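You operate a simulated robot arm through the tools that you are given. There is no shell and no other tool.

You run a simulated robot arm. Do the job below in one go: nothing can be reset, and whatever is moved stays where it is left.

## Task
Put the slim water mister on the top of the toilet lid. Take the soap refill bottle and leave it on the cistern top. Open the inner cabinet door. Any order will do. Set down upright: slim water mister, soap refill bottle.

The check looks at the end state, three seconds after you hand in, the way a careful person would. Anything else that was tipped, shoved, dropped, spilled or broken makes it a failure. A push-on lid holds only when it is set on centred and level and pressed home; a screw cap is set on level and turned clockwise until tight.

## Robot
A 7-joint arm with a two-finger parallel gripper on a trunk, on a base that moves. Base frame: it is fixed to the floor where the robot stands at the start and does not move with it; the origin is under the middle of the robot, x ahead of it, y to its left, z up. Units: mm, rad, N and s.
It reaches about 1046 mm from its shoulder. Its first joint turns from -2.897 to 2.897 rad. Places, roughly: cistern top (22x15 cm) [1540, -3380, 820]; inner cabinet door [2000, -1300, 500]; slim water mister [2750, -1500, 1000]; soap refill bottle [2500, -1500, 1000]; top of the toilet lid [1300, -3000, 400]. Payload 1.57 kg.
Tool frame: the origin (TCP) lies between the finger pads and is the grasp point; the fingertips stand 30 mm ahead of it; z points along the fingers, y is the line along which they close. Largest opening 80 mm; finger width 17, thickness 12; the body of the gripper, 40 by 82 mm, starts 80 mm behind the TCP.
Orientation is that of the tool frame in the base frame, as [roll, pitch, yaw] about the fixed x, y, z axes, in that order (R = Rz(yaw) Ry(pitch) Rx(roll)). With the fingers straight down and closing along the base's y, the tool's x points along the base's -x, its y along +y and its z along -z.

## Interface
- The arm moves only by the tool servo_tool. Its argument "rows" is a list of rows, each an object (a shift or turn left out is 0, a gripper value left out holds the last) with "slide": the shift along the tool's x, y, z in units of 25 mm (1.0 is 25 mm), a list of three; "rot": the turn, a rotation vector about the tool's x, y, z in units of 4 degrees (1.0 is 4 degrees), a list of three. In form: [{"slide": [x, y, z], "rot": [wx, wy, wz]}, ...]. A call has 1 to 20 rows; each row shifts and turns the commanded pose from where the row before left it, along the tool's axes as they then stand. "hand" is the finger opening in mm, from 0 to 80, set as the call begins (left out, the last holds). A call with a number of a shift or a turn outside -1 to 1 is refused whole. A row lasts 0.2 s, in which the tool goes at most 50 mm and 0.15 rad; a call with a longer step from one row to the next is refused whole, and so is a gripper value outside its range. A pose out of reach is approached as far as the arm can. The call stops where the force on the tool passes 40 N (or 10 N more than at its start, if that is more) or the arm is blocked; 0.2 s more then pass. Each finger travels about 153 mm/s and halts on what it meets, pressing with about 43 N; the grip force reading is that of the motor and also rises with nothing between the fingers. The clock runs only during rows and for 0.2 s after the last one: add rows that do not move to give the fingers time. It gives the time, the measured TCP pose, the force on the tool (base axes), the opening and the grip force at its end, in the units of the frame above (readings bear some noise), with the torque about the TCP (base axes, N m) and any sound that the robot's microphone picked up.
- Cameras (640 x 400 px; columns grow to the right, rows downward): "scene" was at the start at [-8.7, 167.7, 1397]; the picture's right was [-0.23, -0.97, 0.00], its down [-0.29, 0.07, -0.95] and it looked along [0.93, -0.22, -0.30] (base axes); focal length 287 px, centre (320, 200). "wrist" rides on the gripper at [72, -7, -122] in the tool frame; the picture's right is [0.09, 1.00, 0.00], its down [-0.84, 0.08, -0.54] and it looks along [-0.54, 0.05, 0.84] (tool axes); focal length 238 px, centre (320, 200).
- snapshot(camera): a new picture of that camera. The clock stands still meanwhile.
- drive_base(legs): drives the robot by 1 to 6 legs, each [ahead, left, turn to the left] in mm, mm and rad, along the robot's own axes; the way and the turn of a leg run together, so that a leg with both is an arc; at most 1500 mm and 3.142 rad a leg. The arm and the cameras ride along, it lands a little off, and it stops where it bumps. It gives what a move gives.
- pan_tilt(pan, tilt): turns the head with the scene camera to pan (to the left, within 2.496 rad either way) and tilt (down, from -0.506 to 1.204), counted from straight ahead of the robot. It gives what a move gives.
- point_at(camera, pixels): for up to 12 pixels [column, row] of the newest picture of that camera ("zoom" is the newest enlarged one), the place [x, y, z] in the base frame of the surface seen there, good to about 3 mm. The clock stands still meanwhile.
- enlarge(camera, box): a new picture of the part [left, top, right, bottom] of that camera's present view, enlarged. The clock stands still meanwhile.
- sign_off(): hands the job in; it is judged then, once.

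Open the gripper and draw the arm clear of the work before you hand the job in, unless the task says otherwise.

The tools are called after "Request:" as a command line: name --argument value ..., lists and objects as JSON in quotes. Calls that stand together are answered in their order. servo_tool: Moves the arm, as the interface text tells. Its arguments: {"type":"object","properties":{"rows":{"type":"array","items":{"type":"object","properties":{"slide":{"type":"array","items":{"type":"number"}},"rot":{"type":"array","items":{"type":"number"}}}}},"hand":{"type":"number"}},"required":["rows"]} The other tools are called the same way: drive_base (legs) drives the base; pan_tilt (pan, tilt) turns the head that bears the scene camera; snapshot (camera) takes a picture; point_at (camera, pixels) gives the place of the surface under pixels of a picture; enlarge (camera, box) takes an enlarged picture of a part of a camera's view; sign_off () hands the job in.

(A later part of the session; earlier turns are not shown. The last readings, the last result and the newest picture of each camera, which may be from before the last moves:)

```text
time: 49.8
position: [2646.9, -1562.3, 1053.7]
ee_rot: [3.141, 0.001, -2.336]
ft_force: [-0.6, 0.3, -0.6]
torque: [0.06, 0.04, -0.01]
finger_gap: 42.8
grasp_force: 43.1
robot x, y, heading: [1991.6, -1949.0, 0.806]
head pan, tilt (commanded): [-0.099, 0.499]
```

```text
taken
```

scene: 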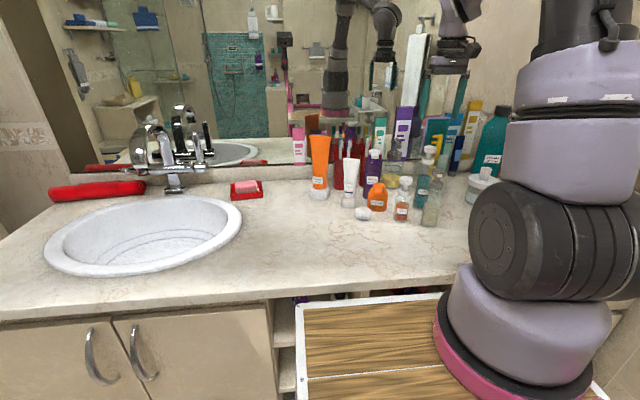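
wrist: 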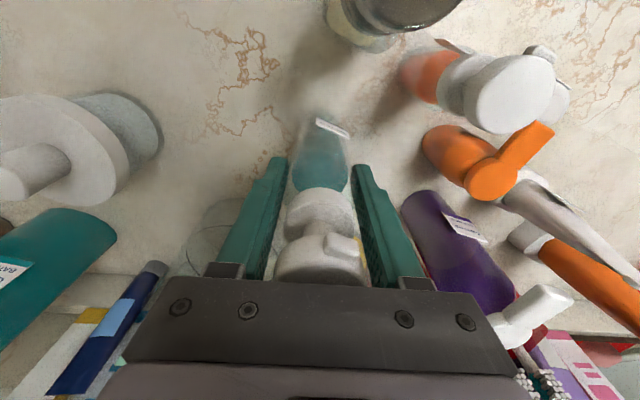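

The fingers stopped at 42.8 mm with 43 N: the mister's body is gripped. I'll check the counter height near it and the mister base before lifting.

Request:
point_at --camera "wrist" --pixels '[[260, 160], [290, 60], [230, 100], [375, 140], [318, 160]]'

Request:
servo_tool --rows '[{"slide": [0, 0, -0.4]}, {"slide": [0, 0, -0.8]}, {"slide": [0, 0, -0.8]}, {"slide": [0, 0, -0.8]}, {"slide": [0, 0, -0.8]}, {"slide": [0, 0, -0.8]}, {"slide": [0, 0, -0.8]}, {"slide": [0, 0, -0.8]}, {"slide": [0, 0, -0.8]}, {"slide": [0, 0, -0.8]}, {"slide": [0, 0, -0.8]}, {"slide": [0, 0, -0.6]}, {"slide": [0, 0, 0]}]'

Request:
snapshot --camera "scene"

Request:
snapshot --camera "wrist"

```text
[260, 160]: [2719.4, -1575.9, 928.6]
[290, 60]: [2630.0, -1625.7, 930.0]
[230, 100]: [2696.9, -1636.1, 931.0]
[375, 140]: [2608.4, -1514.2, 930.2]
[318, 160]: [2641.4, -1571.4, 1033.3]
```

```text
time: 52.6
position: [2648.0, -1562.5, 1276.3]
ee_rot: [-3.14, 0.0, -2.335]
ft_force: [0.6, 1.1, -4.0]
torque: [-0.02, -0.01, 0.02]
finger_gap: 42.8
grasp_force: 43.5
robot x, y, heading: [1991.0, -1945.5, 0.806]
head pan, tilt (commanded): [-0.099, 0.499]
```

```text
taken
```

scene: 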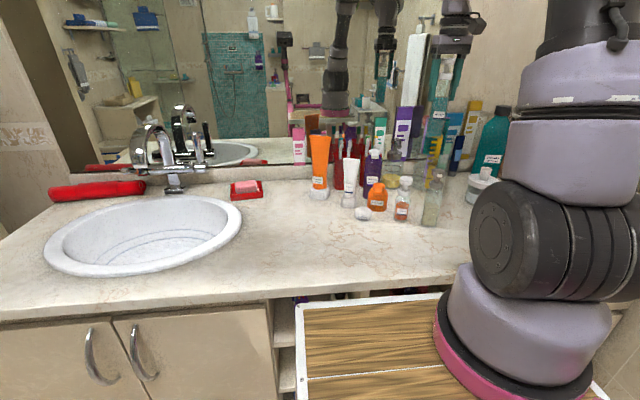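

```text
taken
```

wrist: 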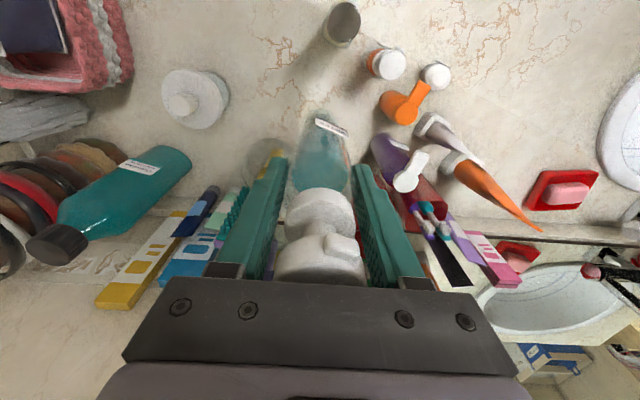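

Mister is lifted (base ≈ z 1153, weight ≈ 4 N). I'll draw the arm back toward the robot at this height before driving.

Request:
servo_tool --rows '[{"slide": [0.85, 0.5, 0]}, {"slide": [0.85, 0.7, 0]}, {"slide": [0.85, 0.7, 0]}, {"slide": [0.85, 0.7, 0]}, {"slide": [0.85, 0.7, 0]}, {"slide": [0.85, 0.7, 0]}, {"slide": [0.85, 0.7, 0]}, {"slide": [0.85, 0.7, 0]}, {"slide": [0.4, 0.4, 0]}, {"slide": [0, 0, 0]}]'

Request:
drive_base --legs '[[-350, 0, 0], [0, 300, 0]]'

Request:
snapshot --camera "scene"

```text
time: 54.8
position: [2418.9, -1589.3, 1279.0]
ee_rot: [-3.14, 0.0, -2.335]
ft_force: [0.1, -0.4, -3.6]
torque: [0.01, 0.02, -0.03]
finger_gap: 42.5
grasp_force: 43.1
robot x, y, heading: [1995.8, -1948.6, 0.806]
head pan, tilt (commanded): [-0.099, 0.499]
```

```text
time: 58.7
position: [1957.9, -1635.8, 1277.8]
ee_rot: [-3.142, 0.0, -2.336]
ft_force: [0.1, -0.6, -3.6]
torque: [-0.01, -0.02, -0.02]
finger_gap: 42.5
grasp_force: 43.0
robot x, y, heading: [1529.7, -1995.5, 0.809]
head pan, tilt (commanded): [-0.099, 0.499]
```

```text
taken
```

scene: 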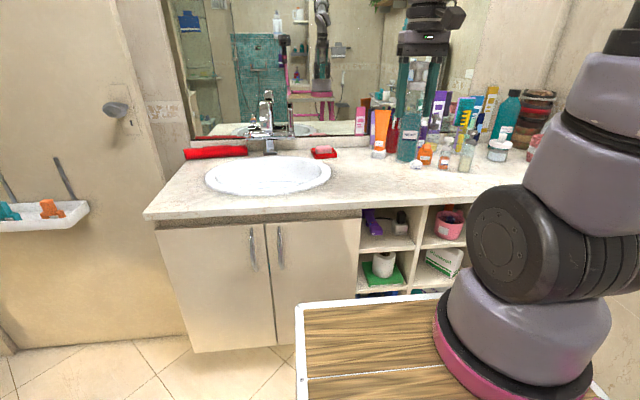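

Vanity front is now well seen: inner door spans (267,226)–(360,218), handle at (280,250). I'll measure it now for later.

Request:
enlarge --camera "scene" --box '[230, 200, 370, 340]'

Request:
point_at --camera "scene" --pixels '[[280, 250], [281, 262], [279, 235], [252, 250], [264, 300], [272, 300], [300, 250], [355, 230], [355, 270], [285, 335], [267, 235], [320, 280]]'

```text
2.86 times, centred on (300, 270) of scene
```

zoom: 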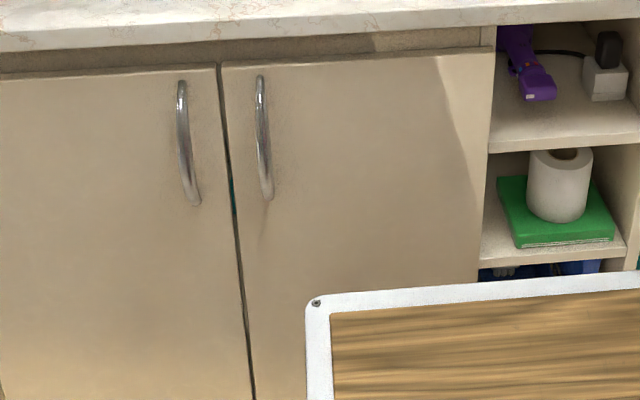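

```text
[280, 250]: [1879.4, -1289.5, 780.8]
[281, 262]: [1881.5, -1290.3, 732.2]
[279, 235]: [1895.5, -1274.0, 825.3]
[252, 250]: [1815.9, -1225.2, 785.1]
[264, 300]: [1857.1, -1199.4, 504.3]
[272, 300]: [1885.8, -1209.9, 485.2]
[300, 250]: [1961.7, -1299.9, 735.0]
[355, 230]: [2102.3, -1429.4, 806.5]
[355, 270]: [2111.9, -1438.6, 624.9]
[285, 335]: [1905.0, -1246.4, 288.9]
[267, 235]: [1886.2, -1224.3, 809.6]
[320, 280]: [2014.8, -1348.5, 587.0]
```

Handle stands ~50 mm off the door at (1880,-1290, 700–825). Now I'll turn right to face along the room toward the toilet wall and look at the toilet.

Request:
drive_base --legs '[[0, 0, -1.571]]'

Request:
pan_tilt --pan -0.9 --tilt 0.6

Request:
snapshot --camera "scene"

Request:
pan_tilt --pan -1.5 --tilt 0.6

Request:
snapshot --camera "scene"

```text
time: 62.9
position: [1894.3, -2414.3, 1277.8]
ee_rot: [-3.141, 0.001, 2.389]
ft_force: [0.6, -0.5, -3.9]
torque: [0.01, -0.01, 0.01]
finger_gap: 42.7
grasp_force: 43.3
robot x, y, heading: [1534.6, -1990.5, -0.754]
head pan, tilt (commanded): [-0.099, 0.499]
```

```text
time: 64.0
position: [1894.7, -2414.3, 1277.7]
ee_rot: [3.141, 0.001, 2.389]
ft_force: [-0.5, 0.5, -3.6]
torque: [0.0, 0.05, -0.02]
finger_gap: 42.8
grasp_force: 43.7
robot x, y, heading: [1529.4, -1996.5, -0.753]
head pan, tilt (commanded): [-0.901, 0.6]
```

```text
taken
```

scene: 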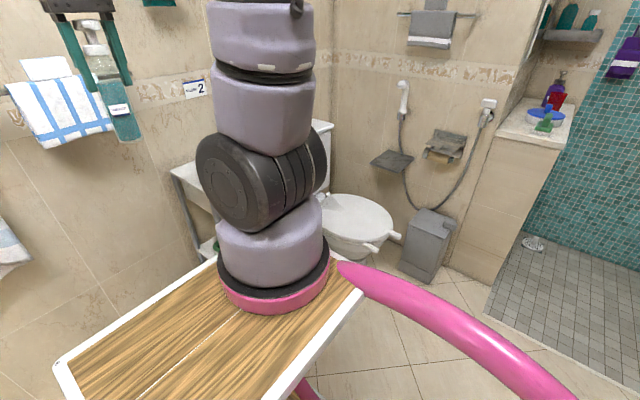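

```text
time: 65.0
position: [1894.3, -2415.3, 1278.1]
ee_rot: [-3.141, -0.001, 2.388]
ft_force: [0.3, 0.0, -3.8]
torque: [-0.01, 0.0, -0.01]
finger_gap: 42.4
grasp_force: 42.8
robot x, y, heading: [1529.5, -1992.5, -0.749]
head pan, tilt (commanded): [-1.499, 0.6]
```

```text
taken
```

scene: 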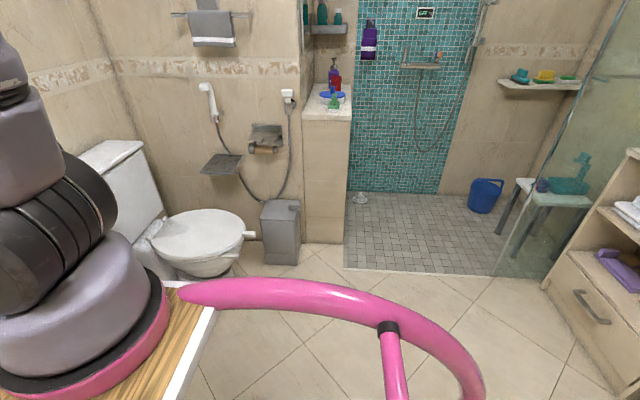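

The toilet is visible with its lid at (200,235) and cistern at (110,155). I'll measure lid extents, cistern, bin and the paper holder.

Request:
point_at --camera "scene" --pixels '[[200, 235], [158, 238], [240, 230], [200, 213], [200, 257], [252, 235], [110, 150], [140, 147], [85, 158], [200, 270], [281, 210], [265, 260]]'

Request:
enlarge --camera "scene" --box '[60, 120, 320, 290]'

```text
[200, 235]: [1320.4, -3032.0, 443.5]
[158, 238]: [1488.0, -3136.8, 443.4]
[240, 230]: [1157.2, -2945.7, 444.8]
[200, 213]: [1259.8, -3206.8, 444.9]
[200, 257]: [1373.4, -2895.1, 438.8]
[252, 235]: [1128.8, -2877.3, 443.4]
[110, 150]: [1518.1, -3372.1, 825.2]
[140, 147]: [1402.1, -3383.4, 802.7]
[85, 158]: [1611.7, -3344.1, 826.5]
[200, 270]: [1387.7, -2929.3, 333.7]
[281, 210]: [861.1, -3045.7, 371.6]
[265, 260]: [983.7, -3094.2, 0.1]
```

```text
2.35 times, centred on (190, 205) of scene
```

zoom: 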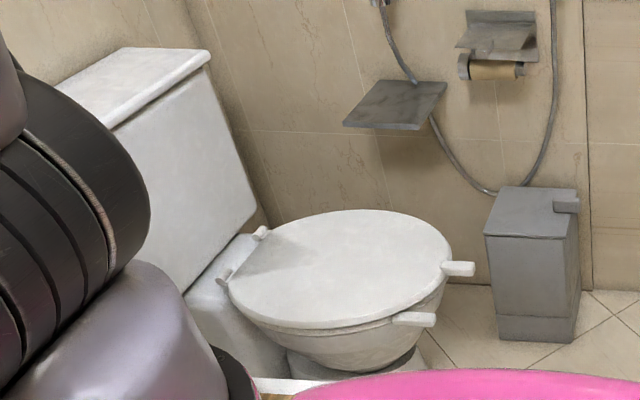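

Lid is at z 444, spanning f≈2850–3240, and cistern top z≈826 around (1540,-3370). Now I'll check the rack beside the toilet for clearance.

Request:
pan_tilt --pan -0.55 --tilt 0.7

Request:
snapshot --camera "scene"

```text
time: 66.2
position: [1894.2, -2414.2, 1278.3]
ee_rot: [3.141, 0.001, 2.39]
ft_force: [0.3, 0.6, -4.1]
torque: [0.0, -0.02, 0.03]
finger_gap: 42.2
grasp_force: 42.9
robot x, y, heading: [1533.4, -1992.9, -0.751]
head pan, tilt (commanded): [-0.55, 0.7]
```

```text
taken
```

scene: 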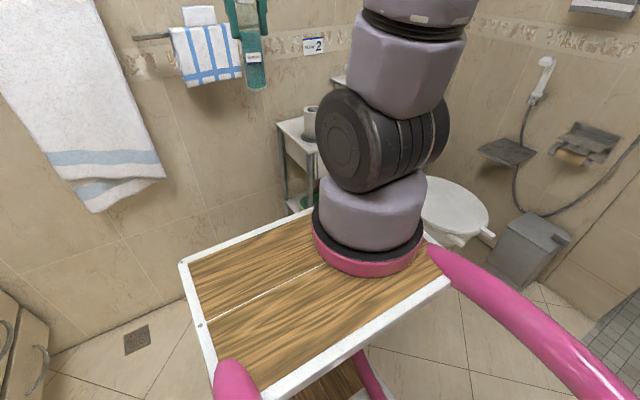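

Request:
point_at --camera "scene" --pixels '[[278, 122], [300, 140], [292, 200], [312, 148], [285, 160], [320, 180], [230, 220], [90, 160], [136, 340], [183, 262], [452, 282], [212, 70]]'

```text
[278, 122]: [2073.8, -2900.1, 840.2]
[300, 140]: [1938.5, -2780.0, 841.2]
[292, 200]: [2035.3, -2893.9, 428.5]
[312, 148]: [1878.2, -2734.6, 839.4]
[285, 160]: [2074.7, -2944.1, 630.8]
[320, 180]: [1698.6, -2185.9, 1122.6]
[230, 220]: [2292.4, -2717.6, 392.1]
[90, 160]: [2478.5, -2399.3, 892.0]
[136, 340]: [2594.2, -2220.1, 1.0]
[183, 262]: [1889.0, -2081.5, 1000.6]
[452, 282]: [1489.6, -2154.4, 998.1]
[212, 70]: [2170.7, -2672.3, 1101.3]
```

The rack's front face is at f≈3235 so I can stand beside the toilet. First I swing the arm with the mister around to the robot's right side (arc with the tool turning along).

Request:
servo_tool --rows '[{"slide": [0.03, -0.89, 0], "rot": [0, 0, 1]}, {"slide": [0.03, -0.89, 0], "rot": [0, 0, 1]}, {"slide": [0.03, -0.89, 0], "rot": [0, 0, 1]}, {"slide": [0.03, -0.89, 0], "rot": [0, 0, 1]}, {"slide": [0.03, -0.89, 0], "rot": [0, 0, 1]}, {"slide": [0.03, -0.89, 0], "rot": [0, 0, 1]}, {"slide": [0.03, -0.89, 0], "rot": [0, 0, 1]}, {"slide": [0.03, -0.89, 0], "rot": [0, 0, 1]}, {"slide": [0.03, -0.89, 0], "rot": [0, 0, 1]}, {"slide": [0.03, -0.89, 0], "rot": [0, 0, 1]}, {"slide": [0.03, -0.89, 0], "rot": [0, 0, 1]}, {"slide": [0, 0, 0]}]'

Request:
servo_tool --rows '[{"slide": [0.03, -0.89, 0], "rot": [0, 0, 1]}, {"slide": [0.03, -0.89, 0], "rot": [0, 0, 1]}, {"slide": [0.03, -0.89, 0], "rot": [0, 0, 1]}, {"slide": [0.03, -0.89, 0], "rot": [0, 0, 1]}, {"slide": [0.03, -0.89, 0], "rot": [0, 0, 1]}, {"slide": [0.03, -0.89, 0], "rot": [0, 0, 1]}, {"slide": [0.03, -0.89, 0], "rot": [0, 0, 1]}, {"slide": [0.03, -0.89, 0], "rot": [0, 0, 1]}, {"slide": [0.03, -0.89, 0], "rot": [0, 0, 1]}, {"slide": [0.03, -0.89, 0], "rot": [0, 0, 1]}, {"slide": [0.03, -0.89, 0], "rot": [0, 0, 1]}, {"slide": [0, 0, 0]}]'

Request:
pan_tilt --pan -1.2 --tilt 0.5

Request:
snapshot --camera "scene"

```text
time: 68.8
position: [1678.1, -2514.9, 1279.2]
ee_rot: [3.141, 0.0, 1.62]
ft_force: [0.6, -1.2, -4.3]
torque: [-0.01, -0.01, -0.01]
finger_gap: 42.5
grasp_force: 43.0
robot x, y, heading: [1535.7, -1991.1, -0.749]
head pan, tilt (commanded): [-0.55, 0.7]
```

```text
time: 71.4
position: [1452.2, -2435.1, 1278.2]
ee_rot: [3.141, -0.001, 0.854]
ft_force: [0.5, 0.3, -3.3]
torque: [0.05, -0.02, -0.01]
finger_gap: 42.4
grasp_force: 43.0
robot x, y, heading: [1529.3, -1992.9, -0.757]
head pan, tilt (commanded): [-0.55, 0.7]
```

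```text
time: 72.5
position: [1451.4, -2435.9, 1279.7]
ee_rot: [3.142, -0.001, 0.854]
ft_force: [0.2, -0.9, -3.4]
torque: [-0.01, -0.02, 0.02]
finger_gap: 42.2
grasp_force: 42.7
robot x, y, heading: [1530.3, -1991.7, -0.752]
head pan, tilt (commanded): [-1.201, 0.499]
```

```text
taken
```

scene: 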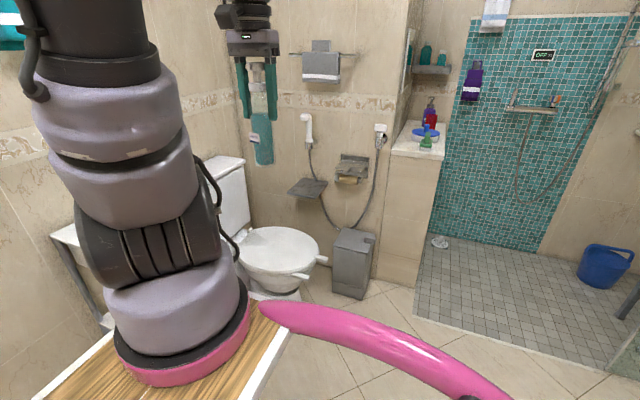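

The arm is now at the right side and the toilet is visible at (275,250). I'll measure the lid rim, tabs, cistern edges, and rack front leg before driving.

Request:
point_at --camera "scene" --pixels '[[280, 245], [250, 240], [318, 243], [285, 228], [270, 264], [302, 275], [322, 259], [215, 163], [245, 160], [75, 260], [95, 320], [275, 285]]'

```text
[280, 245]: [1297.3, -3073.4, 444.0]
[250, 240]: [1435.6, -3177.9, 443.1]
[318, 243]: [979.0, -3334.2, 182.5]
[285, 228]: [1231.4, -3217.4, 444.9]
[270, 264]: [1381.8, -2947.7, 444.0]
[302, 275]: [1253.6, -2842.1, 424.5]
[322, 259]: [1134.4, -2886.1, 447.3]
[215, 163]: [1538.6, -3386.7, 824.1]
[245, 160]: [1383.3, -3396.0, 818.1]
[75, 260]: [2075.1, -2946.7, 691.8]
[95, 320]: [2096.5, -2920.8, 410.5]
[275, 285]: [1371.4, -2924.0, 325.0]
```

Clearances look good: toilet's left side at l≈-1150, rack front at f≈3235. I'll slide right 475 mm and then forward 320 mm.

Request:
drive_base --legs '[[0, -475, 0]]'

Request:
snapshot --camera "scene"

```text
time: 75.3
position: [1124.4, -2784.8, 1277.5]
ee_rot: [-3.14, 0.0, 0.853]
ft_force: [-0.7, -1.0, -3.2]
torque: [0.04, -0.01, -0.01]
finger_gap: 42.5
grasp_force: 42.9
robot x, y, heading: [1205.3, -2344.0, -0.758]
head pan, tilt (commanded): [-1.201, 0.499]
```

```text
taken
```

scene: 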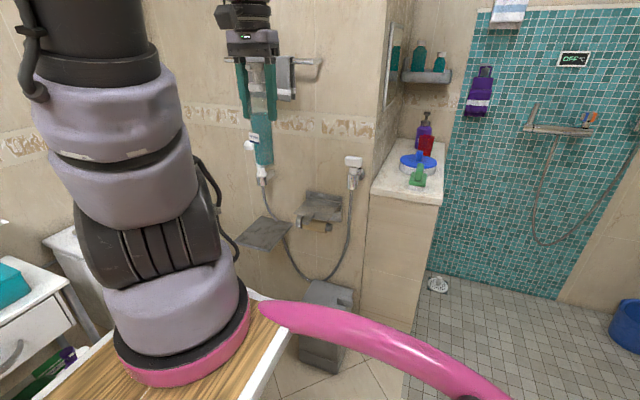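

Robot is at l≈-876. Rack appears at left (40,320) and cistern at (75,250); I'll measure these before going forward.

Request:
pan_tilt --pan -0.7 --tilt 0.6

Request:
snapshot --camera "scene"

```text
time: 76.2
position: [1125.0, -2783.4, 1278.2]
ee_rot: [3.141, -0.001, 0.855]
ft_force: [-0.3, -0.9, -2.5]
torque: [0.0, 0.03, -0.01]
finger_gap: 42.6
grasp_force: 43.1
robot x, y, heading: [1207.3, -2342.6, -0.753]
head pan, tilt (commanded): [-0.7, 0.6]
```

```text
taken
```

scene: 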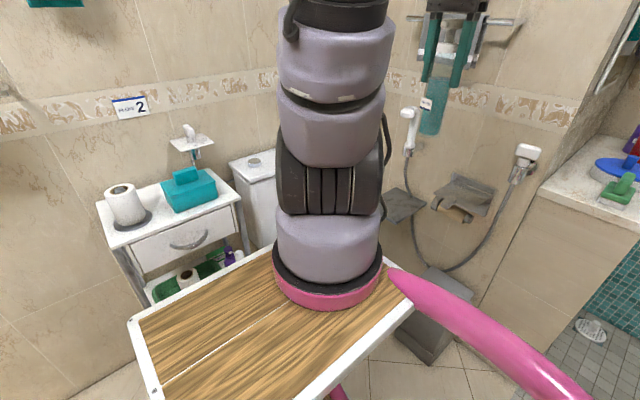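

Request:
point_at --camera "scene" --pixels '[[115, 240], [238, 198], [190, 240], [255, 162], [240, 165], [188, 165], [190, 135], [120, 190], [190, 145], [262, 180], [190, 225], [130, 265]]'

```text
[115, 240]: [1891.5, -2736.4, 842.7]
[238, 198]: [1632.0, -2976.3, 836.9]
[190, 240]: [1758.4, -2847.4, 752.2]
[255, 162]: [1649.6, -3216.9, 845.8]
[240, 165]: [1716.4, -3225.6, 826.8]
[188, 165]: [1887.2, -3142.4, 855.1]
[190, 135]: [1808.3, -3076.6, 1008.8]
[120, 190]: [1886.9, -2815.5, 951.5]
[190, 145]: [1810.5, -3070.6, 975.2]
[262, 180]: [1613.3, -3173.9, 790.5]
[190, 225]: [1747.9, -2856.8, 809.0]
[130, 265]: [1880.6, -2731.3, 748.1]
```

Rack front edge is at f≈3230–3254 and the cistern top left end at l≈-1165 with a flush button at (1650,-3217). I'll drive forward 320 mm.

Request:
drive_base --legs '[[320, 0, 0]]'

Request:
pan_tilt --pan -1.3 --tilt 0.8

Request:
snapshot --camera "scene"

Request:
snapshot --camera "wrist"

```text
time: 78.4
position: [1359.1, -3002.5, 1278.4]
ee_rot: [-3.142, 0.0, 0.854]
ft_force: [-0.1, 0.2, -3.6]
torque: [-0.03, 0.02, 0.01]
finger_gap: 42.6
grasp_force: 42.9
robot x, y, heading: [1442.4, -2559.8, -0.752]
head pan, tilt (commanded): [-0.7, 0.6]
```

```text
time: 79.4
position: [1358.2, -3002.4, 1279.7]
ee_rot: [-3.14, 0.0, 0.854]
ft_force: [0.6, 0.7, -3.8]
torque: [-0.04, 0.03, 0.0]
finger_gap: 42.3
grasp_force: 42.7
robot x, y, heading: [1437.5, -2557.6, -0.75]
head pan, tilt (commanded): [-1.3, 0.799]
```

```text
taken
```

scene: 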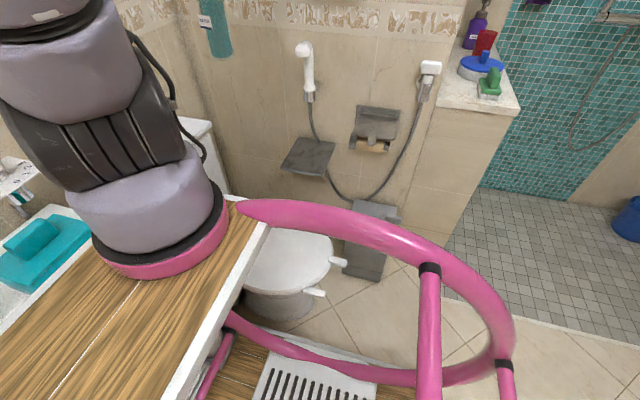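

```text
taken
```

wrist: 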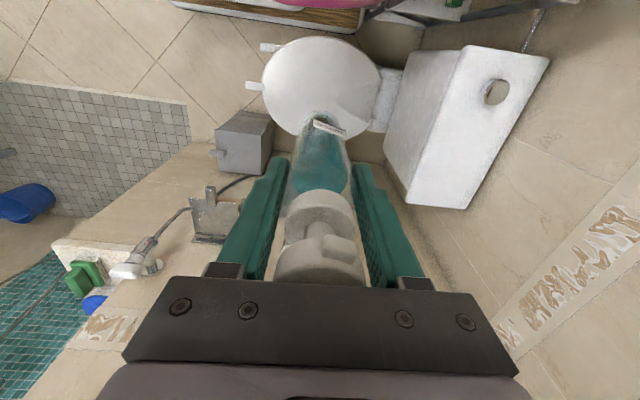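

Wrist view shows the lid at (320,87) and the cistern top at right with a round button at (495,90). I'll measure these.

Request:
point_at --camera "wrist" --pixels '[[265, 90], [375, 85], [320, 40], [290, 122], [322, 80], [360, 110], [495, 90], [455, 60], [540, 70], [420, 195], [465, 195], [470, 130]]'

```text
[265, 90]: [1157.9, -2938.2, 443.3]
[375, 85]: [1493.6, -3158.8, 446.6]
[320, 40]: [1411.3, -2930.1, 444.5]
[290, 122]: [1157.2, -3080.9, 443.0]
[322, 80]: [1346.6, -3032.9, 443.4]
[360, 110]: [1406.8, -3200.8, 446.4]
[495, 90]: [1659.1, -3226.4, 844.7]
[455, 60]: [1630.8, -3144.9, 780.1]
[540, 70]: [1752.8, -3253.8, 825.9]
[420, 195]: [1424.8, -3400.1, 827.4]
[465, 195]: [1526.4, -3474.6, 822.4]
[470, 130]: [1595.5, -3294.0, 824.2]
```

Lid centre ≈ (1326,-3048), z 444; I'll shift 40 mm outward and lower in stages, checking the arm against the tray and pink rail.

Request:
servo_tool --rows '[{"slide": [-0.4, 0.04, 0.5]}, {"slide": [-0.4, 0.04, 0.9]}, {"slide": [-0.4, 0.04, 0.9]}, {"slide": [-0.4, 0.05, 0.9]}, {"slide": [0, 0, 1]}, {"slide": [0, 0, 1]}, {"slide": [0, 0, 1]}, {"slide": [0, 0, 1]}, {"slide": [0, 0, 1]}, {"slide": [0, 0, 1]}, {"slide": [0, 0, 1]}, {"slide": [0, 0, 1]}, {"slide": [0, 0, 0]}]'

Request:
snapshot --camera "scene"

Request:
snapshot --camera "wrist"

```text
time: 82.2
position: [1333.4, -3035.4, 998.3]
ee_rot: [3.141, 0.002, 0.855]
ft_force: [0.5, 0.1, -3.4]
torque: [0.03, -0.01, 0.01]
finger_gap: 42.0
grasp_force: 43.1
robot x, y, heading: [1439.1, -2557.4, -0.747]
head pan, tilt (commanded): [-1.3, 0.799]
```

```text
taken
```

scene: 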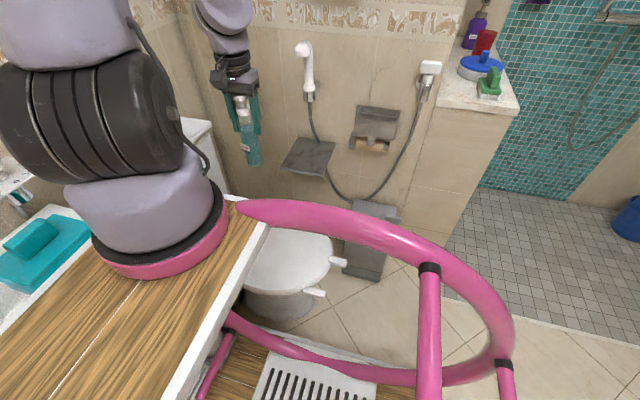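

```text
taken
```

wrist: 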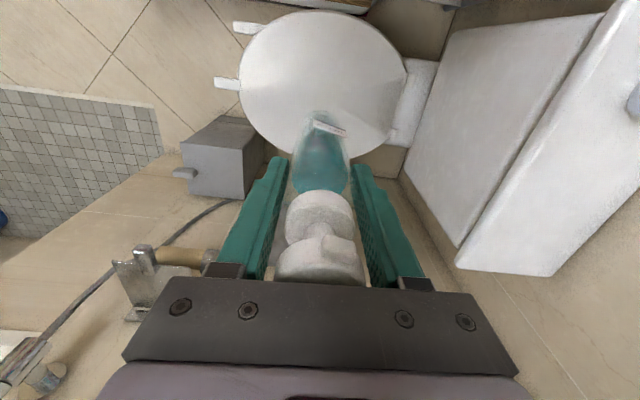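

Still clear. I continue lowering to about z 610 and look again.

Request:
servo_tool --rows '[{"slide": [0, 0, 1]}, {"slide": [0, 0, 1]}, {"slide": [0, 0, 1]}, {"slide": [0, 0, 1]}, {"slide": [0, 0, 1]}, {"slide": [0, 0, 1]}, {"slide": [0, 0, 1]}, {"slide": [0, 0, 1]}, {"slide": [0, 0, 1]}, {"slide": [0, 0, 1]}, {"slide": [0, 0, 0]}]'

Request:
snapshot --camera "scene"

Request:
servo_tool --rows '[{"slide": [0, 0, 0.9]}, {"slide": [0, 0, 0.9]}, {"slide": [0, 0, 0.9]}, {"slide": [0, 0, 0.9]}, {"slide": [0, 0, 0.9]}, {"slide": [0, 0, 0]}]'

Request:
snapshot --camera "wrist"

Request:
snapshot --camera "scene"

```text
time: 84.6
position: [1335.3, -3035.2, 747.7]
ee_rot: [3.141, 0.001, 0.855]
ft_force: [-0.8, 0.0, -2.7]
torque: [0.02, 0.01, -0.02]
finger_gap: 42.4
grasp_force: 42.7
robot x, y, heading: [1439.0, -2562.7, -0.752]
head pan, tilt (commanded): [-1.3, 0.799]
```

```text
taken
```

scene: 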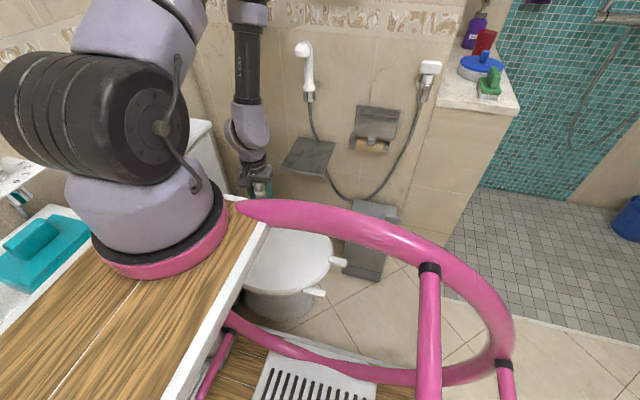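

```text
time: 86.0
position: [1335.4, -3035.8, 636.2]
ee_rot: [-3.141, -0.001, 0.854]
ft_force: [0.4, 0.5, -3.3]
torque: [0.0, 0.02, 0.04]
finger_gap: 42.0
grasp_force: 42.8
robot x, y, heading: [1445.3, -2558.6, -0.753]
head pan, tilt (commanded): [-1.3, 0.799]
```

```text
taken
```

wrist: 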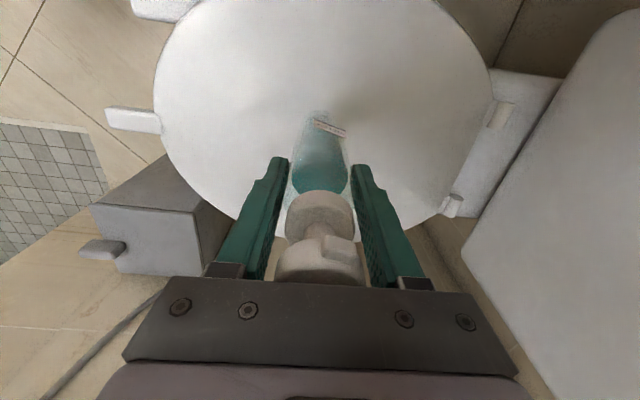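

```text
taken
```

scene: 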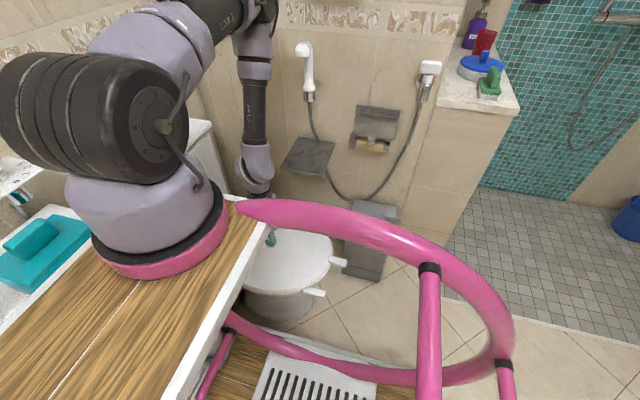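

The mister's base should land at about (320,115) in the wrist view, well inside the lid. I'll check the lid surface heights around it.

Request:
point_at --camera "wrist" --pixels '[[270, 100], [370, 100], [320, 70], [270, 140], [375, 150], [240, 60], [400, 60], [335, 118]]'

Request:
servo_tool --rows '[{"slide": [0, 0, 0.7]}, {"slide": [0, 0, 0.7]}, {"slide": [0, 0, 0.6]}, {"slide": [0, 0, 0.3]}, {"slide": [0, 0, 0]}]'

Request:
snapshot --camera "wrist"

```text
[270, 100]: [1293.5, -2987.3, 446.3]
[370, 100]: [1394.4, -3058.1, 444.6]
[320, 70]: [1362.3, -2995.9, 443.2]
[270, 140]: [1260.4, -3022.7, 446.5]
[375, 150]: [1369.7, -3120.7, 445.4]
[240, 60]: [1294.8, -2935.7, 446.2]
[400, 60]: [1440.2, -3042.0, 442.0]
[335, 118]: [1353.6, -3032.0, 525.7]
```

```text
time: 87.2
position: [1335.1, -3035.1, 578.4]
ee_rot: [-3.141, -0.001, 0.856]
ft_force: [-0.7, -0.4, -4.4]
torque: [-0.02, 0.0, 0.0]
finger_gap: 42.5
grasp_force: 42.5
robot x, y, heading: [1435.8, -2559.4, -0.751]
head pan, tilt (commanded): [-1.3, 0.799]
```

```text
taken
```

wrist: 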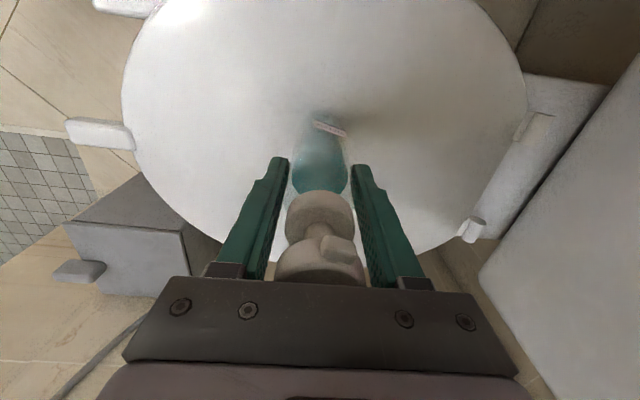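

Now ~10 mm above the lid. I'll lower in small steps watching the force.

Request:
servo_tool --rows '[{"slide": [0, 0, 0.12]}, {"slide": [0, 0, 0.12]}, {"slide": [0, 0, 0.08]}, {"slide": [0, 0, 0]}]'

Request:
servo_tool --rows '[{"slide": [0, 0, 0.04]}, {"slide": [0, 0, 0.04]}, {"slide": [0, 0, 0]}]'

```text
time: 88.2
position: [1335.3, -3035.3, 571.1]
ee_rot: [-3.14, -0.001, 0.856]
ft_force: [-0.7, -0.7, -3.1]
torque: [0.02, -0.01, -0.01]
finger_gap: 42.6
grasp_force: 43.6
robot x, y, heading: [1441.0, -2560.4, -0.754]
head pan, tilt (commanded): [-1.3, 0.799]
```

```text
time: 89.0
position: [1335.3, -3034.0, 568.2]
ee_rot: [3.14, 0.0, 0.856]
ft_force: [-0.2, 0.6, -2.4]
torque: [0.02, 0.03, 0.04]
finger_gap: 42.5
grasp_force: 43.3
robot x, y, heading: [1436.3, -2562.8, -0.754]
head pan, tilt (commanded): [-1.3, 0.799]
```

Not yet firmly in contact (force still about -3 N). I'll go down 1 mm at a time.

Request:
servo_tool --rows '[{"slide": [0, 0, 0.04]}, {"slide": [0, 0, 0]}]'

Request:
servo_tool --rows '[{"slide": [0, 0, 0.04]}, {"slide": [0, 0, 0]}]'

Request:
servo_tool --rows '[{"slide": [0, 0, 0.04]}, {"slide": [0, 0, 0]}]'

```text
time: 89.6
position: [1335.8, -3034.1, 568.6]
ee_rot: [-3.141, -0.001, 0.856]
ft_force: [0.4, -0.4, -2.7]
torque: [-0.02, 0.04, 0.0]
finger_gap: 42.6
grasp_force: 43.4
robot x, y, heading: [1439.3, -2563.8, -0.751]
head pan, tilt (commanded): [-1.3, 0.799]
```

```text
time: 90.2
position: [1336.1, -3034.8, 567.8]
ee_rot: [-3.141, 0.0, 0.853]
ft_force: [0.6, 2.6, 35.4]
torque: [-0.08, -0.11, -0.16]
finger_gap: 42.5
grasp_force: 43.2
robot x, y, heading: [1437.4, -2563.6, -0.751]
head pan, tilt (commanded): [-1.3, 0.799]
```

```text
time: 90.8
position: [1334.5, -3036.8, 565.9]
ee_rot: [-3.14, 0.002, 0.855]
ft_force: [-0.4, 0.0, -2.8]
torque: [0.02, 0.0, 0.02]
finger_gap: 42.4
grasp_force: 42.7
robot x, y, heading: [1440.5, -2559.9, -0.749]
head pan, tilt (commanded): [-1.3, 0.799]
```

A 35 N spike came at z 567.8 and then vanished, which is odd. I'll look at both cameras before doing anything else.

Request:
snapshot --camera "wrist"

Request:
snapshot --camera "scene"

Request:
servo_tool --rows '[{"slide": [0, 0, 0]}, {"slide": [0, 0, 0]}]'

```text
taken
```

wrist: 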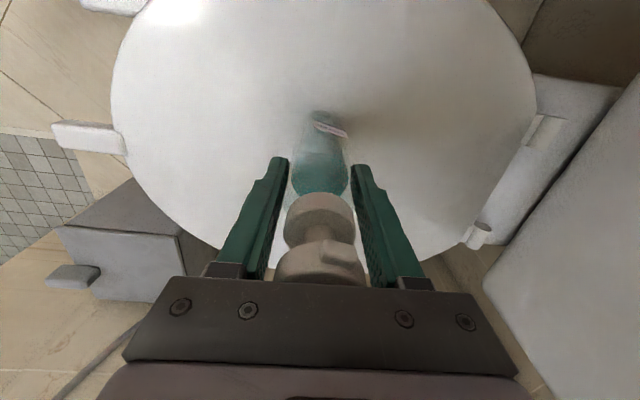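

```text
taken
```

scene: 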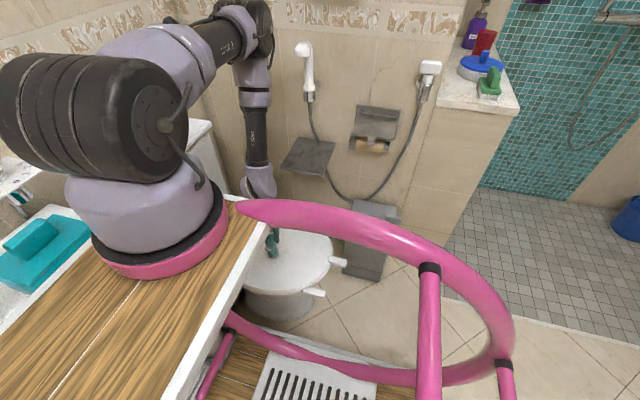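

```text
time: 91.4
position: [1333.9, -3035.8, 565.7]
ee_rot: [-3.141, 0.001, 0.854]
ft_force: [-0.8, -0.5, -3.5]
torque: [-0.01, -0.01, 0.01]
finger_gap: 42.3
grasp_force: 42.8
robot x, y, heading: [1441.1, -2558.8, -0.752]
head pan, tilt (commanded): [-1.3, 0.799]
```

The pictures show the mister upright and centred over the lid and force is back to just its weight, so the spike was a glitch reading. I'll continue down 1 mm at a time.

Request:
servo_tool --rows '[{"slide": [0, 0, 0.04]}, {"slide": [0, 0, 0]}]'

Request:
servo_tool --rows '[{"slide": [0, 0, 0.04]}, {"slide": [0, 0, 0]}]'

Request:
enlarge --camera "scene" --box '[235, 200, 345, 300]'

```text
time: 92.0
position: [1336.1, -3036.7, 565.9]
ee_rot: [-3.141, 0.001, 0.852]
ft_force: [0.2, 1.4, 12.4]
torque: [-0.07, -0.15, -0.02]
finger_gap: 42.2
grasp_force: 43.5
robot x, y, heading: [1444.2, -2559.5, -0.749]
head pan, tilt (commanded): [-1.3, 0.799]
```

```text
time: 92.6
position: [1335.3, -3035.6, 564.7]
ee_rot: [3.141, 0.0, 0.854]
ft_force: [3.1, -0.3, 35.0]
torque: [-0.18, -0.13, 0.03]
finger_gap: 42.2
grasp_force: 42.8
robot x, y, heading: [1438.8, -2558.8, -0.753]
head pan, tilt (commanded): [-1.3, 0.799]
```

```text
4.00 times, centred on (290, 250) of scene
```

zoom: 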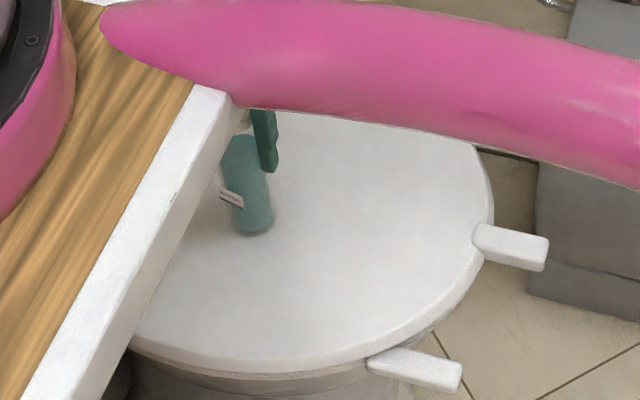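

Contact is firm at 35 N and the mister stands upright on the lid. I'll back off 1 mm to ease the press, then open the fingers.

Request:
servo_tool --rows '[{"slide": [0, 0, -0.04]}, {"slide": [0, 0, 0]}]'

Request:
servo_tool --rows '[{"slide": [0, 0, 0]}, {"slide": [0, 0, 0]}, {"slide": [0, 0, 0]}]' --hand 60

Request:
snapshot --camera "wrist"

```text
time: 93.2
position: [1334.5, -3035.2, 564.6]
ee_rot: [-3.14, -0.001, 0.854]
ft_force: [-0.2, -0.4, -2.0]
torque: [-0.09, -0.02, 0.01]
finger_gap: 42.1
grasp_force: 43.0
robot x, y, heading: [1439.0, -2563.9, -0.75]
head pan, tilt (commanded): [-1.3, 0.799]
```

```text
time: 94.0
position: [1334.3, -3036.5, 566.0]
ee_rot: [-3.14, 0.0, 0.853]
ft_force: [-0.9, 0.0, 0.6]
torque: [0.0, -0.02, -0.01]
finger_gap: 59.9
grasp_force: 0.0
robot x, y, heading: [1436.1, -2563.1, -0.75]
head pan, tilt (commanded): [-1.3, 0.799]
```

```text
taken
```

wrist: 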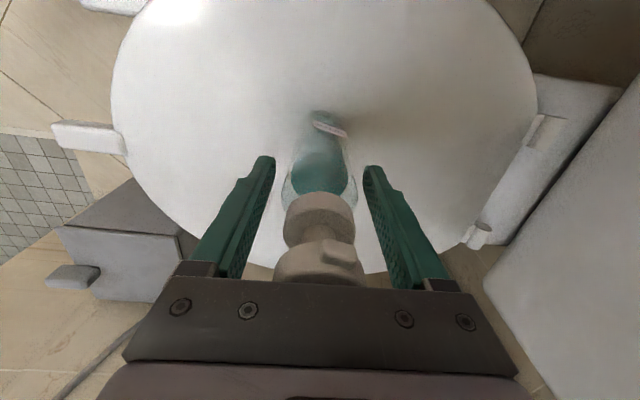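

The mister stands freely between the open fingers. I'll open fully and rise straight up.

Request:
servo_tool --rows '[{"slide": [0, 0, 0]}, {"slide": [0, 0, -0.3]}, {"slide": [0, 0, -0.6]}, {"slide": [0, 0, -0.8]}, {"slide": [0, 0, -0.8]}, {"slide": [0, 0, -0.8]}, {"slide": [0, 0, -0.8]}, {"slide": [0, 0, 0]}]' --hand 80

Request:
snapshot --camera "wrist"

Request:
enlarge --camera "scene" --box '[235, 200, 345, 300]'

```text
time: 95.8
position: [1335.3, -3034.9, 666.2]
ee_rot: [-3.141, 0.0, 0.856]
ft_force: [0.4, 0.9, 0.1]
torque: [0.0, -0.03, 0.01]
finger_gap: 80.0
grasp_force: 0.1
robot x, y, heading: [1435.0, -2553.2, -0.751]
head pan, tilt (commanded): [-1.3, 0.799]
```

```text
taken
```

wrist: 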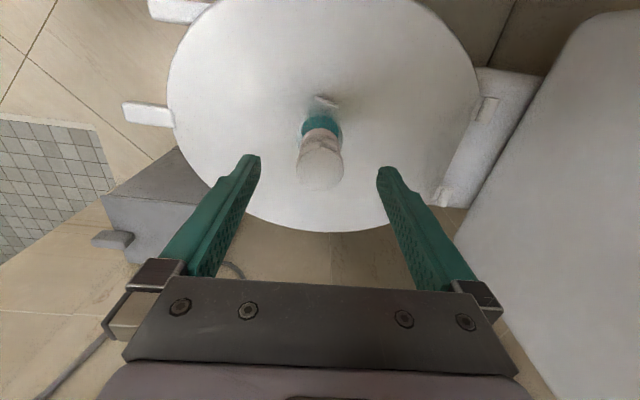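

```text
4.00 times, centred on (290, 250) of scene
```

zoom: 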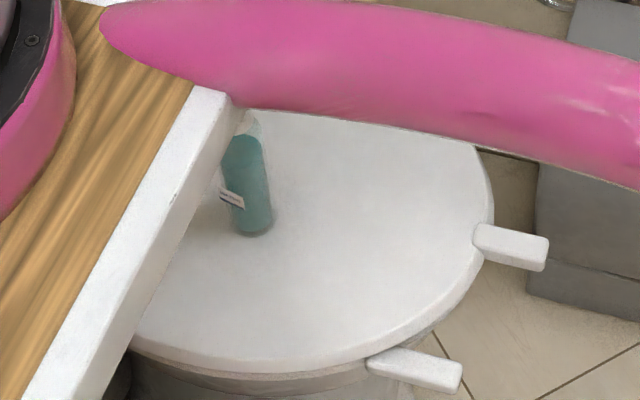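

The mister stands upright on the lid at zoom (250,190). I'll raise the arm straight back up to travelling height.

Request:
servo_tool --rows '[{"slide": [0, 0, -1]}, {"slide": [0, 0, -1]}, {"slide": [0, 0, -1]}, {"slide": [0, 0, -1]}, {"slide": [0, 0, -1]}, {"slide": [0, 0, -1]}, {"slide": [0, 0, -1]}, {"slide": [0, 0, -1]}, {"slide": [0, 0, -1]}, {"slide": [0, 0, -1]}, {"slide": [0, 0, -1]}, {"slide": [0, 0, -1]}, {"slide": [0, 0, -1]}, {"slide": [0, 0, -1]}, {"slide": [0, 0, -1]}, {"slide": [0, 0, 0]}]'

Request:
servo_tool --rows '[{"slide": [0, 0, -1]}, {"slide": [0, 0, -1]}, {"slide": [0, 0, -1]}, {"slide": [0, 0, -1]}, {"slide": [0, 0, -1]}, {"slide": [0.4, 0, -1]}, {"slide": [0.4, 0, -1]}, {"slide": [0.4, 0, -1]}, {"slide": [0.4, 0, -1]}, {"slide": [0, 0, 0]}]'

Request:
snapshot --camera "wrist"

```text
time: 99.2
position: [1334.7, -3036.2, 1042.7]
ee_rot: [-3.142, 0.001, 0.854]
ft_force: [0.1, -0.1, -0.5]
torque: [0.05, 0.01, 0.0]
finger_gap: 80.0
grasp_force: 0.1
robot x, y, heading: [1441.2, -2560.8, -0.752]
head pan, tilt (commanded): [-1.3, 0.799]
```

```text
time: 101.4
position: [1362.2, -3004.5, 1267.3]
ee_rot: [-3.141, 0.0, 0.855]
ft_force: [0.1, -0.2, -0.4]
torque: [0.05, 0.03, -0.01]
finger_gap: 80.3
grasp_force: 0.0
robot x, y, heading: [1439.2, -2559.5, -0.752]
head pan, tilt (commanded): [-1.3, 0.799]
```

```text
taken
```

wrist: 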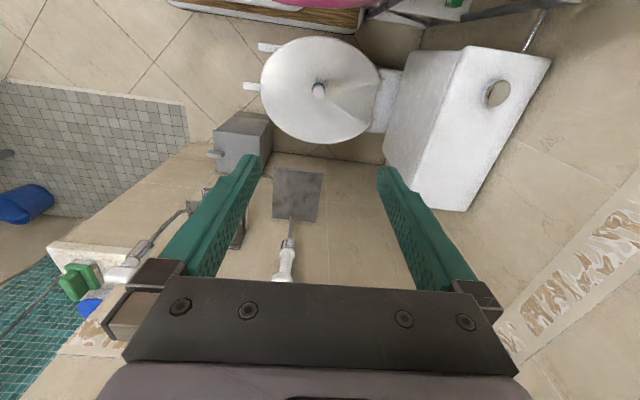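

The mister sits at (318,88) in the middle of the lid. While here I'll measure the cistern top's edges for the second placement.

Request:
point_at --camera "wrist" --pixels '[[472, 55], [543, 62], [463, 203], [412, 193], [495, 80], [480, 130], [450, 150], [460, 170], [440, 120], [505, 120], [495, 92], [435, 185]]'

Request:
drive_base --legs '[[-330, 0, 0], [0, 475, 0]]'

```text
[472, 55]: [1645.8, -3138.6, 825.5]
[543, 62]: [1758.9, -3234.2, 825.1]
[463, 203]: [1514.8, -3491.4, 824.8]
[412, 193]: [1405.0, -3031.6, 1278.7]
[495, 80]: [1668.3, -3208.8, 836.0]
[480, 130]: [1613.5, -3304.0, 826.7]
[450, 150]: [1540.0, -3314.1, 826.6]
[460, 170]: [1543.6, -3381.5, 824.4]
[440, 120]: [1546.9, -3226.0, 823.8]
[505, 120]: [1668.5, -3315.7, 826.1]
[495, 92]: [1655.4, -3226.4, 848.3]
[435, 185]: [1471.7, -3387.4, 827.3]
```

```text
time: 106.0
position: [1447.1, -2425.0, 1267.9]
ee_rot: [3.141, 0.0, 0.848]
ft_force: [0.4, -1.3, -0.5]
torque: [0.03, 0.0, -0.02]
finger_gap: 79.8
grasp_force: 0.1
robot x, y, heading: [1523.3, -1981.0, -0.753]
head pan, tilt (commanded): [-1.3, 0.799]
```

Cistern top is z≈825 with corners near (1646,-3139), (1759,-3234), (1515,-3491); free area centre ≈ (1540,-3368). Now I'll swing the empty arm back to the front.

Request:
servo_tool --rows '[{"slide": [0.03, 0.89, 0], "rot": [0, 0, -1]}, {"slide": [0.03, 0.89, 0], "rot": [0, 0, -1]}, {"slide": [0.03, 0.89, 0], "rot": [0, 0, -1]}, {"slide": [0.03, 0.89, 0], "rot": [0, 0, -1]}, {"slide": [0.03, 0.89, 0], "rot": [0, 0, -1]}, {"slide": [0.03, 0.89, 0], "rot": [0, 0, -1]}, {"slide": [0.03, 0.89, 0], "rot": [0, 0, -1]}, {"slide": [0.03, 0.89, 0], "rot": [0, 0, -1]}, {"slide": [0.03, 0.89, 0], "rot": [0, 0, -1]}, {"slide": [0.03, 0.89, 0], "rot": [0, 0, -1]}, {"slide": [0.03, 0.89, 0], "rot": [0, 0, -1]}, {"slide": [0, 0, 0]}]'

Request:
servo_tool --rows '[{"slide": [0.03, 0.89, 0], "rot": [0, 0, -1]}, {"slide": [0.03, 0.89, 0], "rot": [0, 0, -1]}, {"slide": [0.03, 0.89, 0], "rot": [0, 0, -1]}, {"slide": [0.03, 0.89, 0], "rot": [0, 0, -1]}, {"slide": [0.03, 0.89, 0], "rot": [0, 0, -1]}, {"slide": [0.03, 0.89, 0], "rot": [0, 0, -1]}, {"slide": [0.03, 0.89, 0], "rot": [0, 0, -1]}, {"slide": [0.03, 0.89, 0], "rot": [0, 0, -1]}, {"slide": [0.03, 0.89, 0], "rot": [0, 0, -1]}, {"slide": [0.03, 0.89, 0], "rot": [0, 0, -1]}, {"slide": [0.03, 0.89, 0], "rot": [0, 0, -1]}, {"slide": [0, 0, 0]}]'

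Request:
drive_base --legs '[[0, 0, 1.565]]'

Request:
pan_tilt --pan -0.1 --tilt 0.5

Request:
snapshot --camera "scene"

```text
time: 108.6
position: [1670.7, -2503.4, 1268.0]
ee_rot: [-3.14, 0.002, 1.62]
ft_force: [-0.8, -0.9, 0.5]
torque: [-0.05, -0.02, -0.02]
finger_gap: 80.0
grasp_force: 0.0
robot x, y, heading: [1527.2, -1977.1, -0.753]
head pan, tilt (commanded): [-1.3, 0.799]
```

```text
time: 111.2
position: [1888.3, -2404.6, 1268.0]
ee_rot: [3.14, 0.0, 2.385]
ft_force: [0.0, -0.5, 0.7]
torque: [0.02, -0.01, 0.0]
finger_gap: 80.0
grasp_force: 0.0
robot x, y, heading: [1522.9, -1980.4, -0.752]
head pan, tilt (commanded): [-1.3, 0.799]
```

```text
time: 115.4
position: [1955.7, -1625.5, 1267.5]
ee_rot: [-3.141, 0.001, -2.348]
ft_force: [-0.7, -0.1, -0.1]
torque: [0.0, -0.04, 0.01]
finger_gap: 80.4
grasp_force: 0.2
robot x, y, heading: [1525.4, -1981.2, 0.796]
head pan, tilt (commanded): [-1.3, 0.799]
```

```text
time: 116.8
position: [1956.7, -1624.7, 1267.7]
ee_rot: [-3.141, 0.0, -2.348]
ft_force: [-0.6, 0.8, -0.1]
torque: [0.0, 0.01, 0.0]
finger_gap: 79.8
grasp_force: 0.0
robot x, y, heading: [1524.8, -1983.7, 0.794]
head pan, tilt (commanded): [-0.099, 0.499]
```

```text
taken
```

scene: 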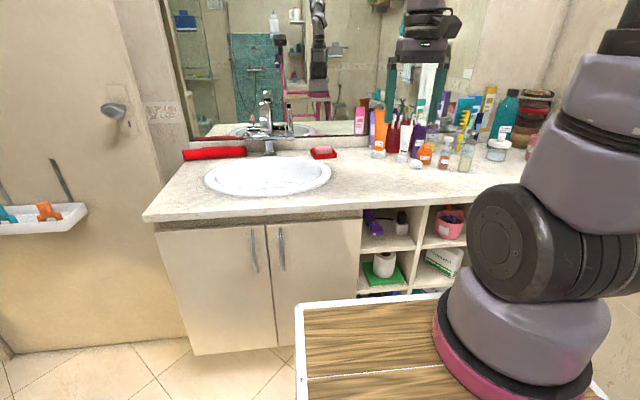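

Robot faces the vanity again at heading ≈0.795. I'll drive to the same grasping stand: 290 mm right and 345 mm ahead.

Request:
drive_base --legs '[[0, -290, 0.01], [340, 0, 0]]'

Request:
snapshot --camera "scene"

Request:
snapshot --camera "wrist"

```text
time: 120.6
position: [2392.2, -1581.5, 1267.3]
ee_rot: [-3.141, 0.0, -2.334]
ft_force: [-0.4, 1.0, -0.4]
torque: [0.0, -0.03, 0.01]
finger_gap: 79.9
grasp_force: 0.1
robot x, y, heading: [1964.9, -1941.5, 0.804]
head pan, tilt (commanded): [-0.099, 0.499]
```

```text
taken
```

scene: 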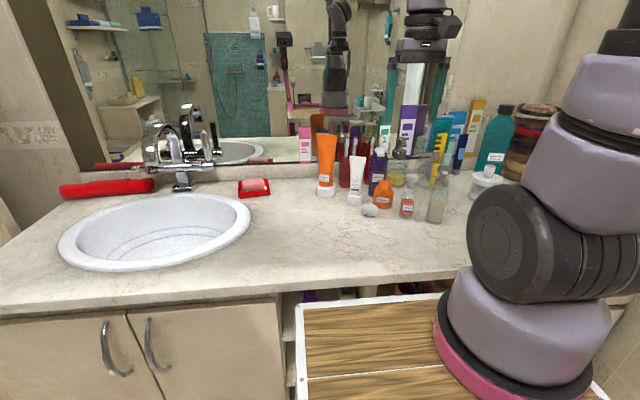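

```text
taken
```

wrist: 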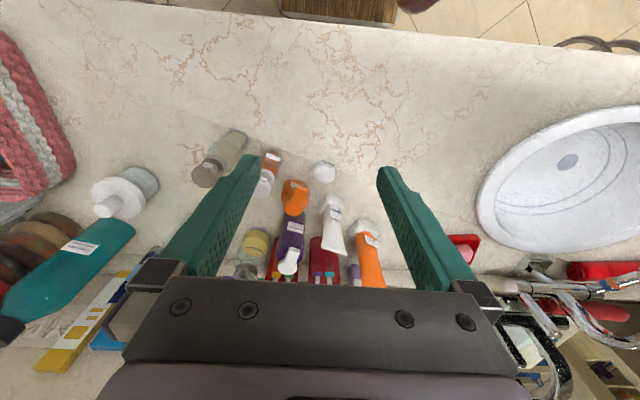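

I'll re-measure the soap refill from this view.

Request:
enlarge --camera "scene" --box '[320, 120, 440, 220]'

```text
4.00 times, centred on (380, 170) of scene
```

zoom: 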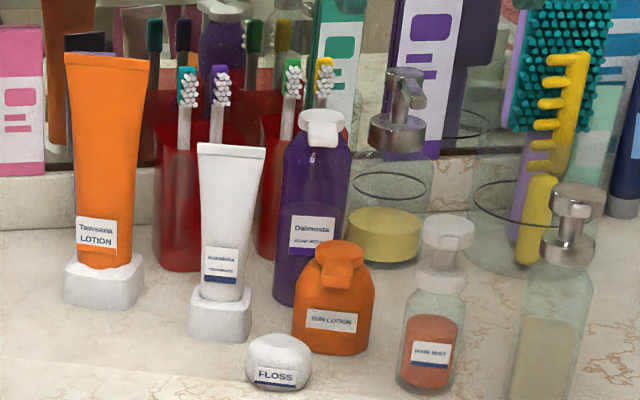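

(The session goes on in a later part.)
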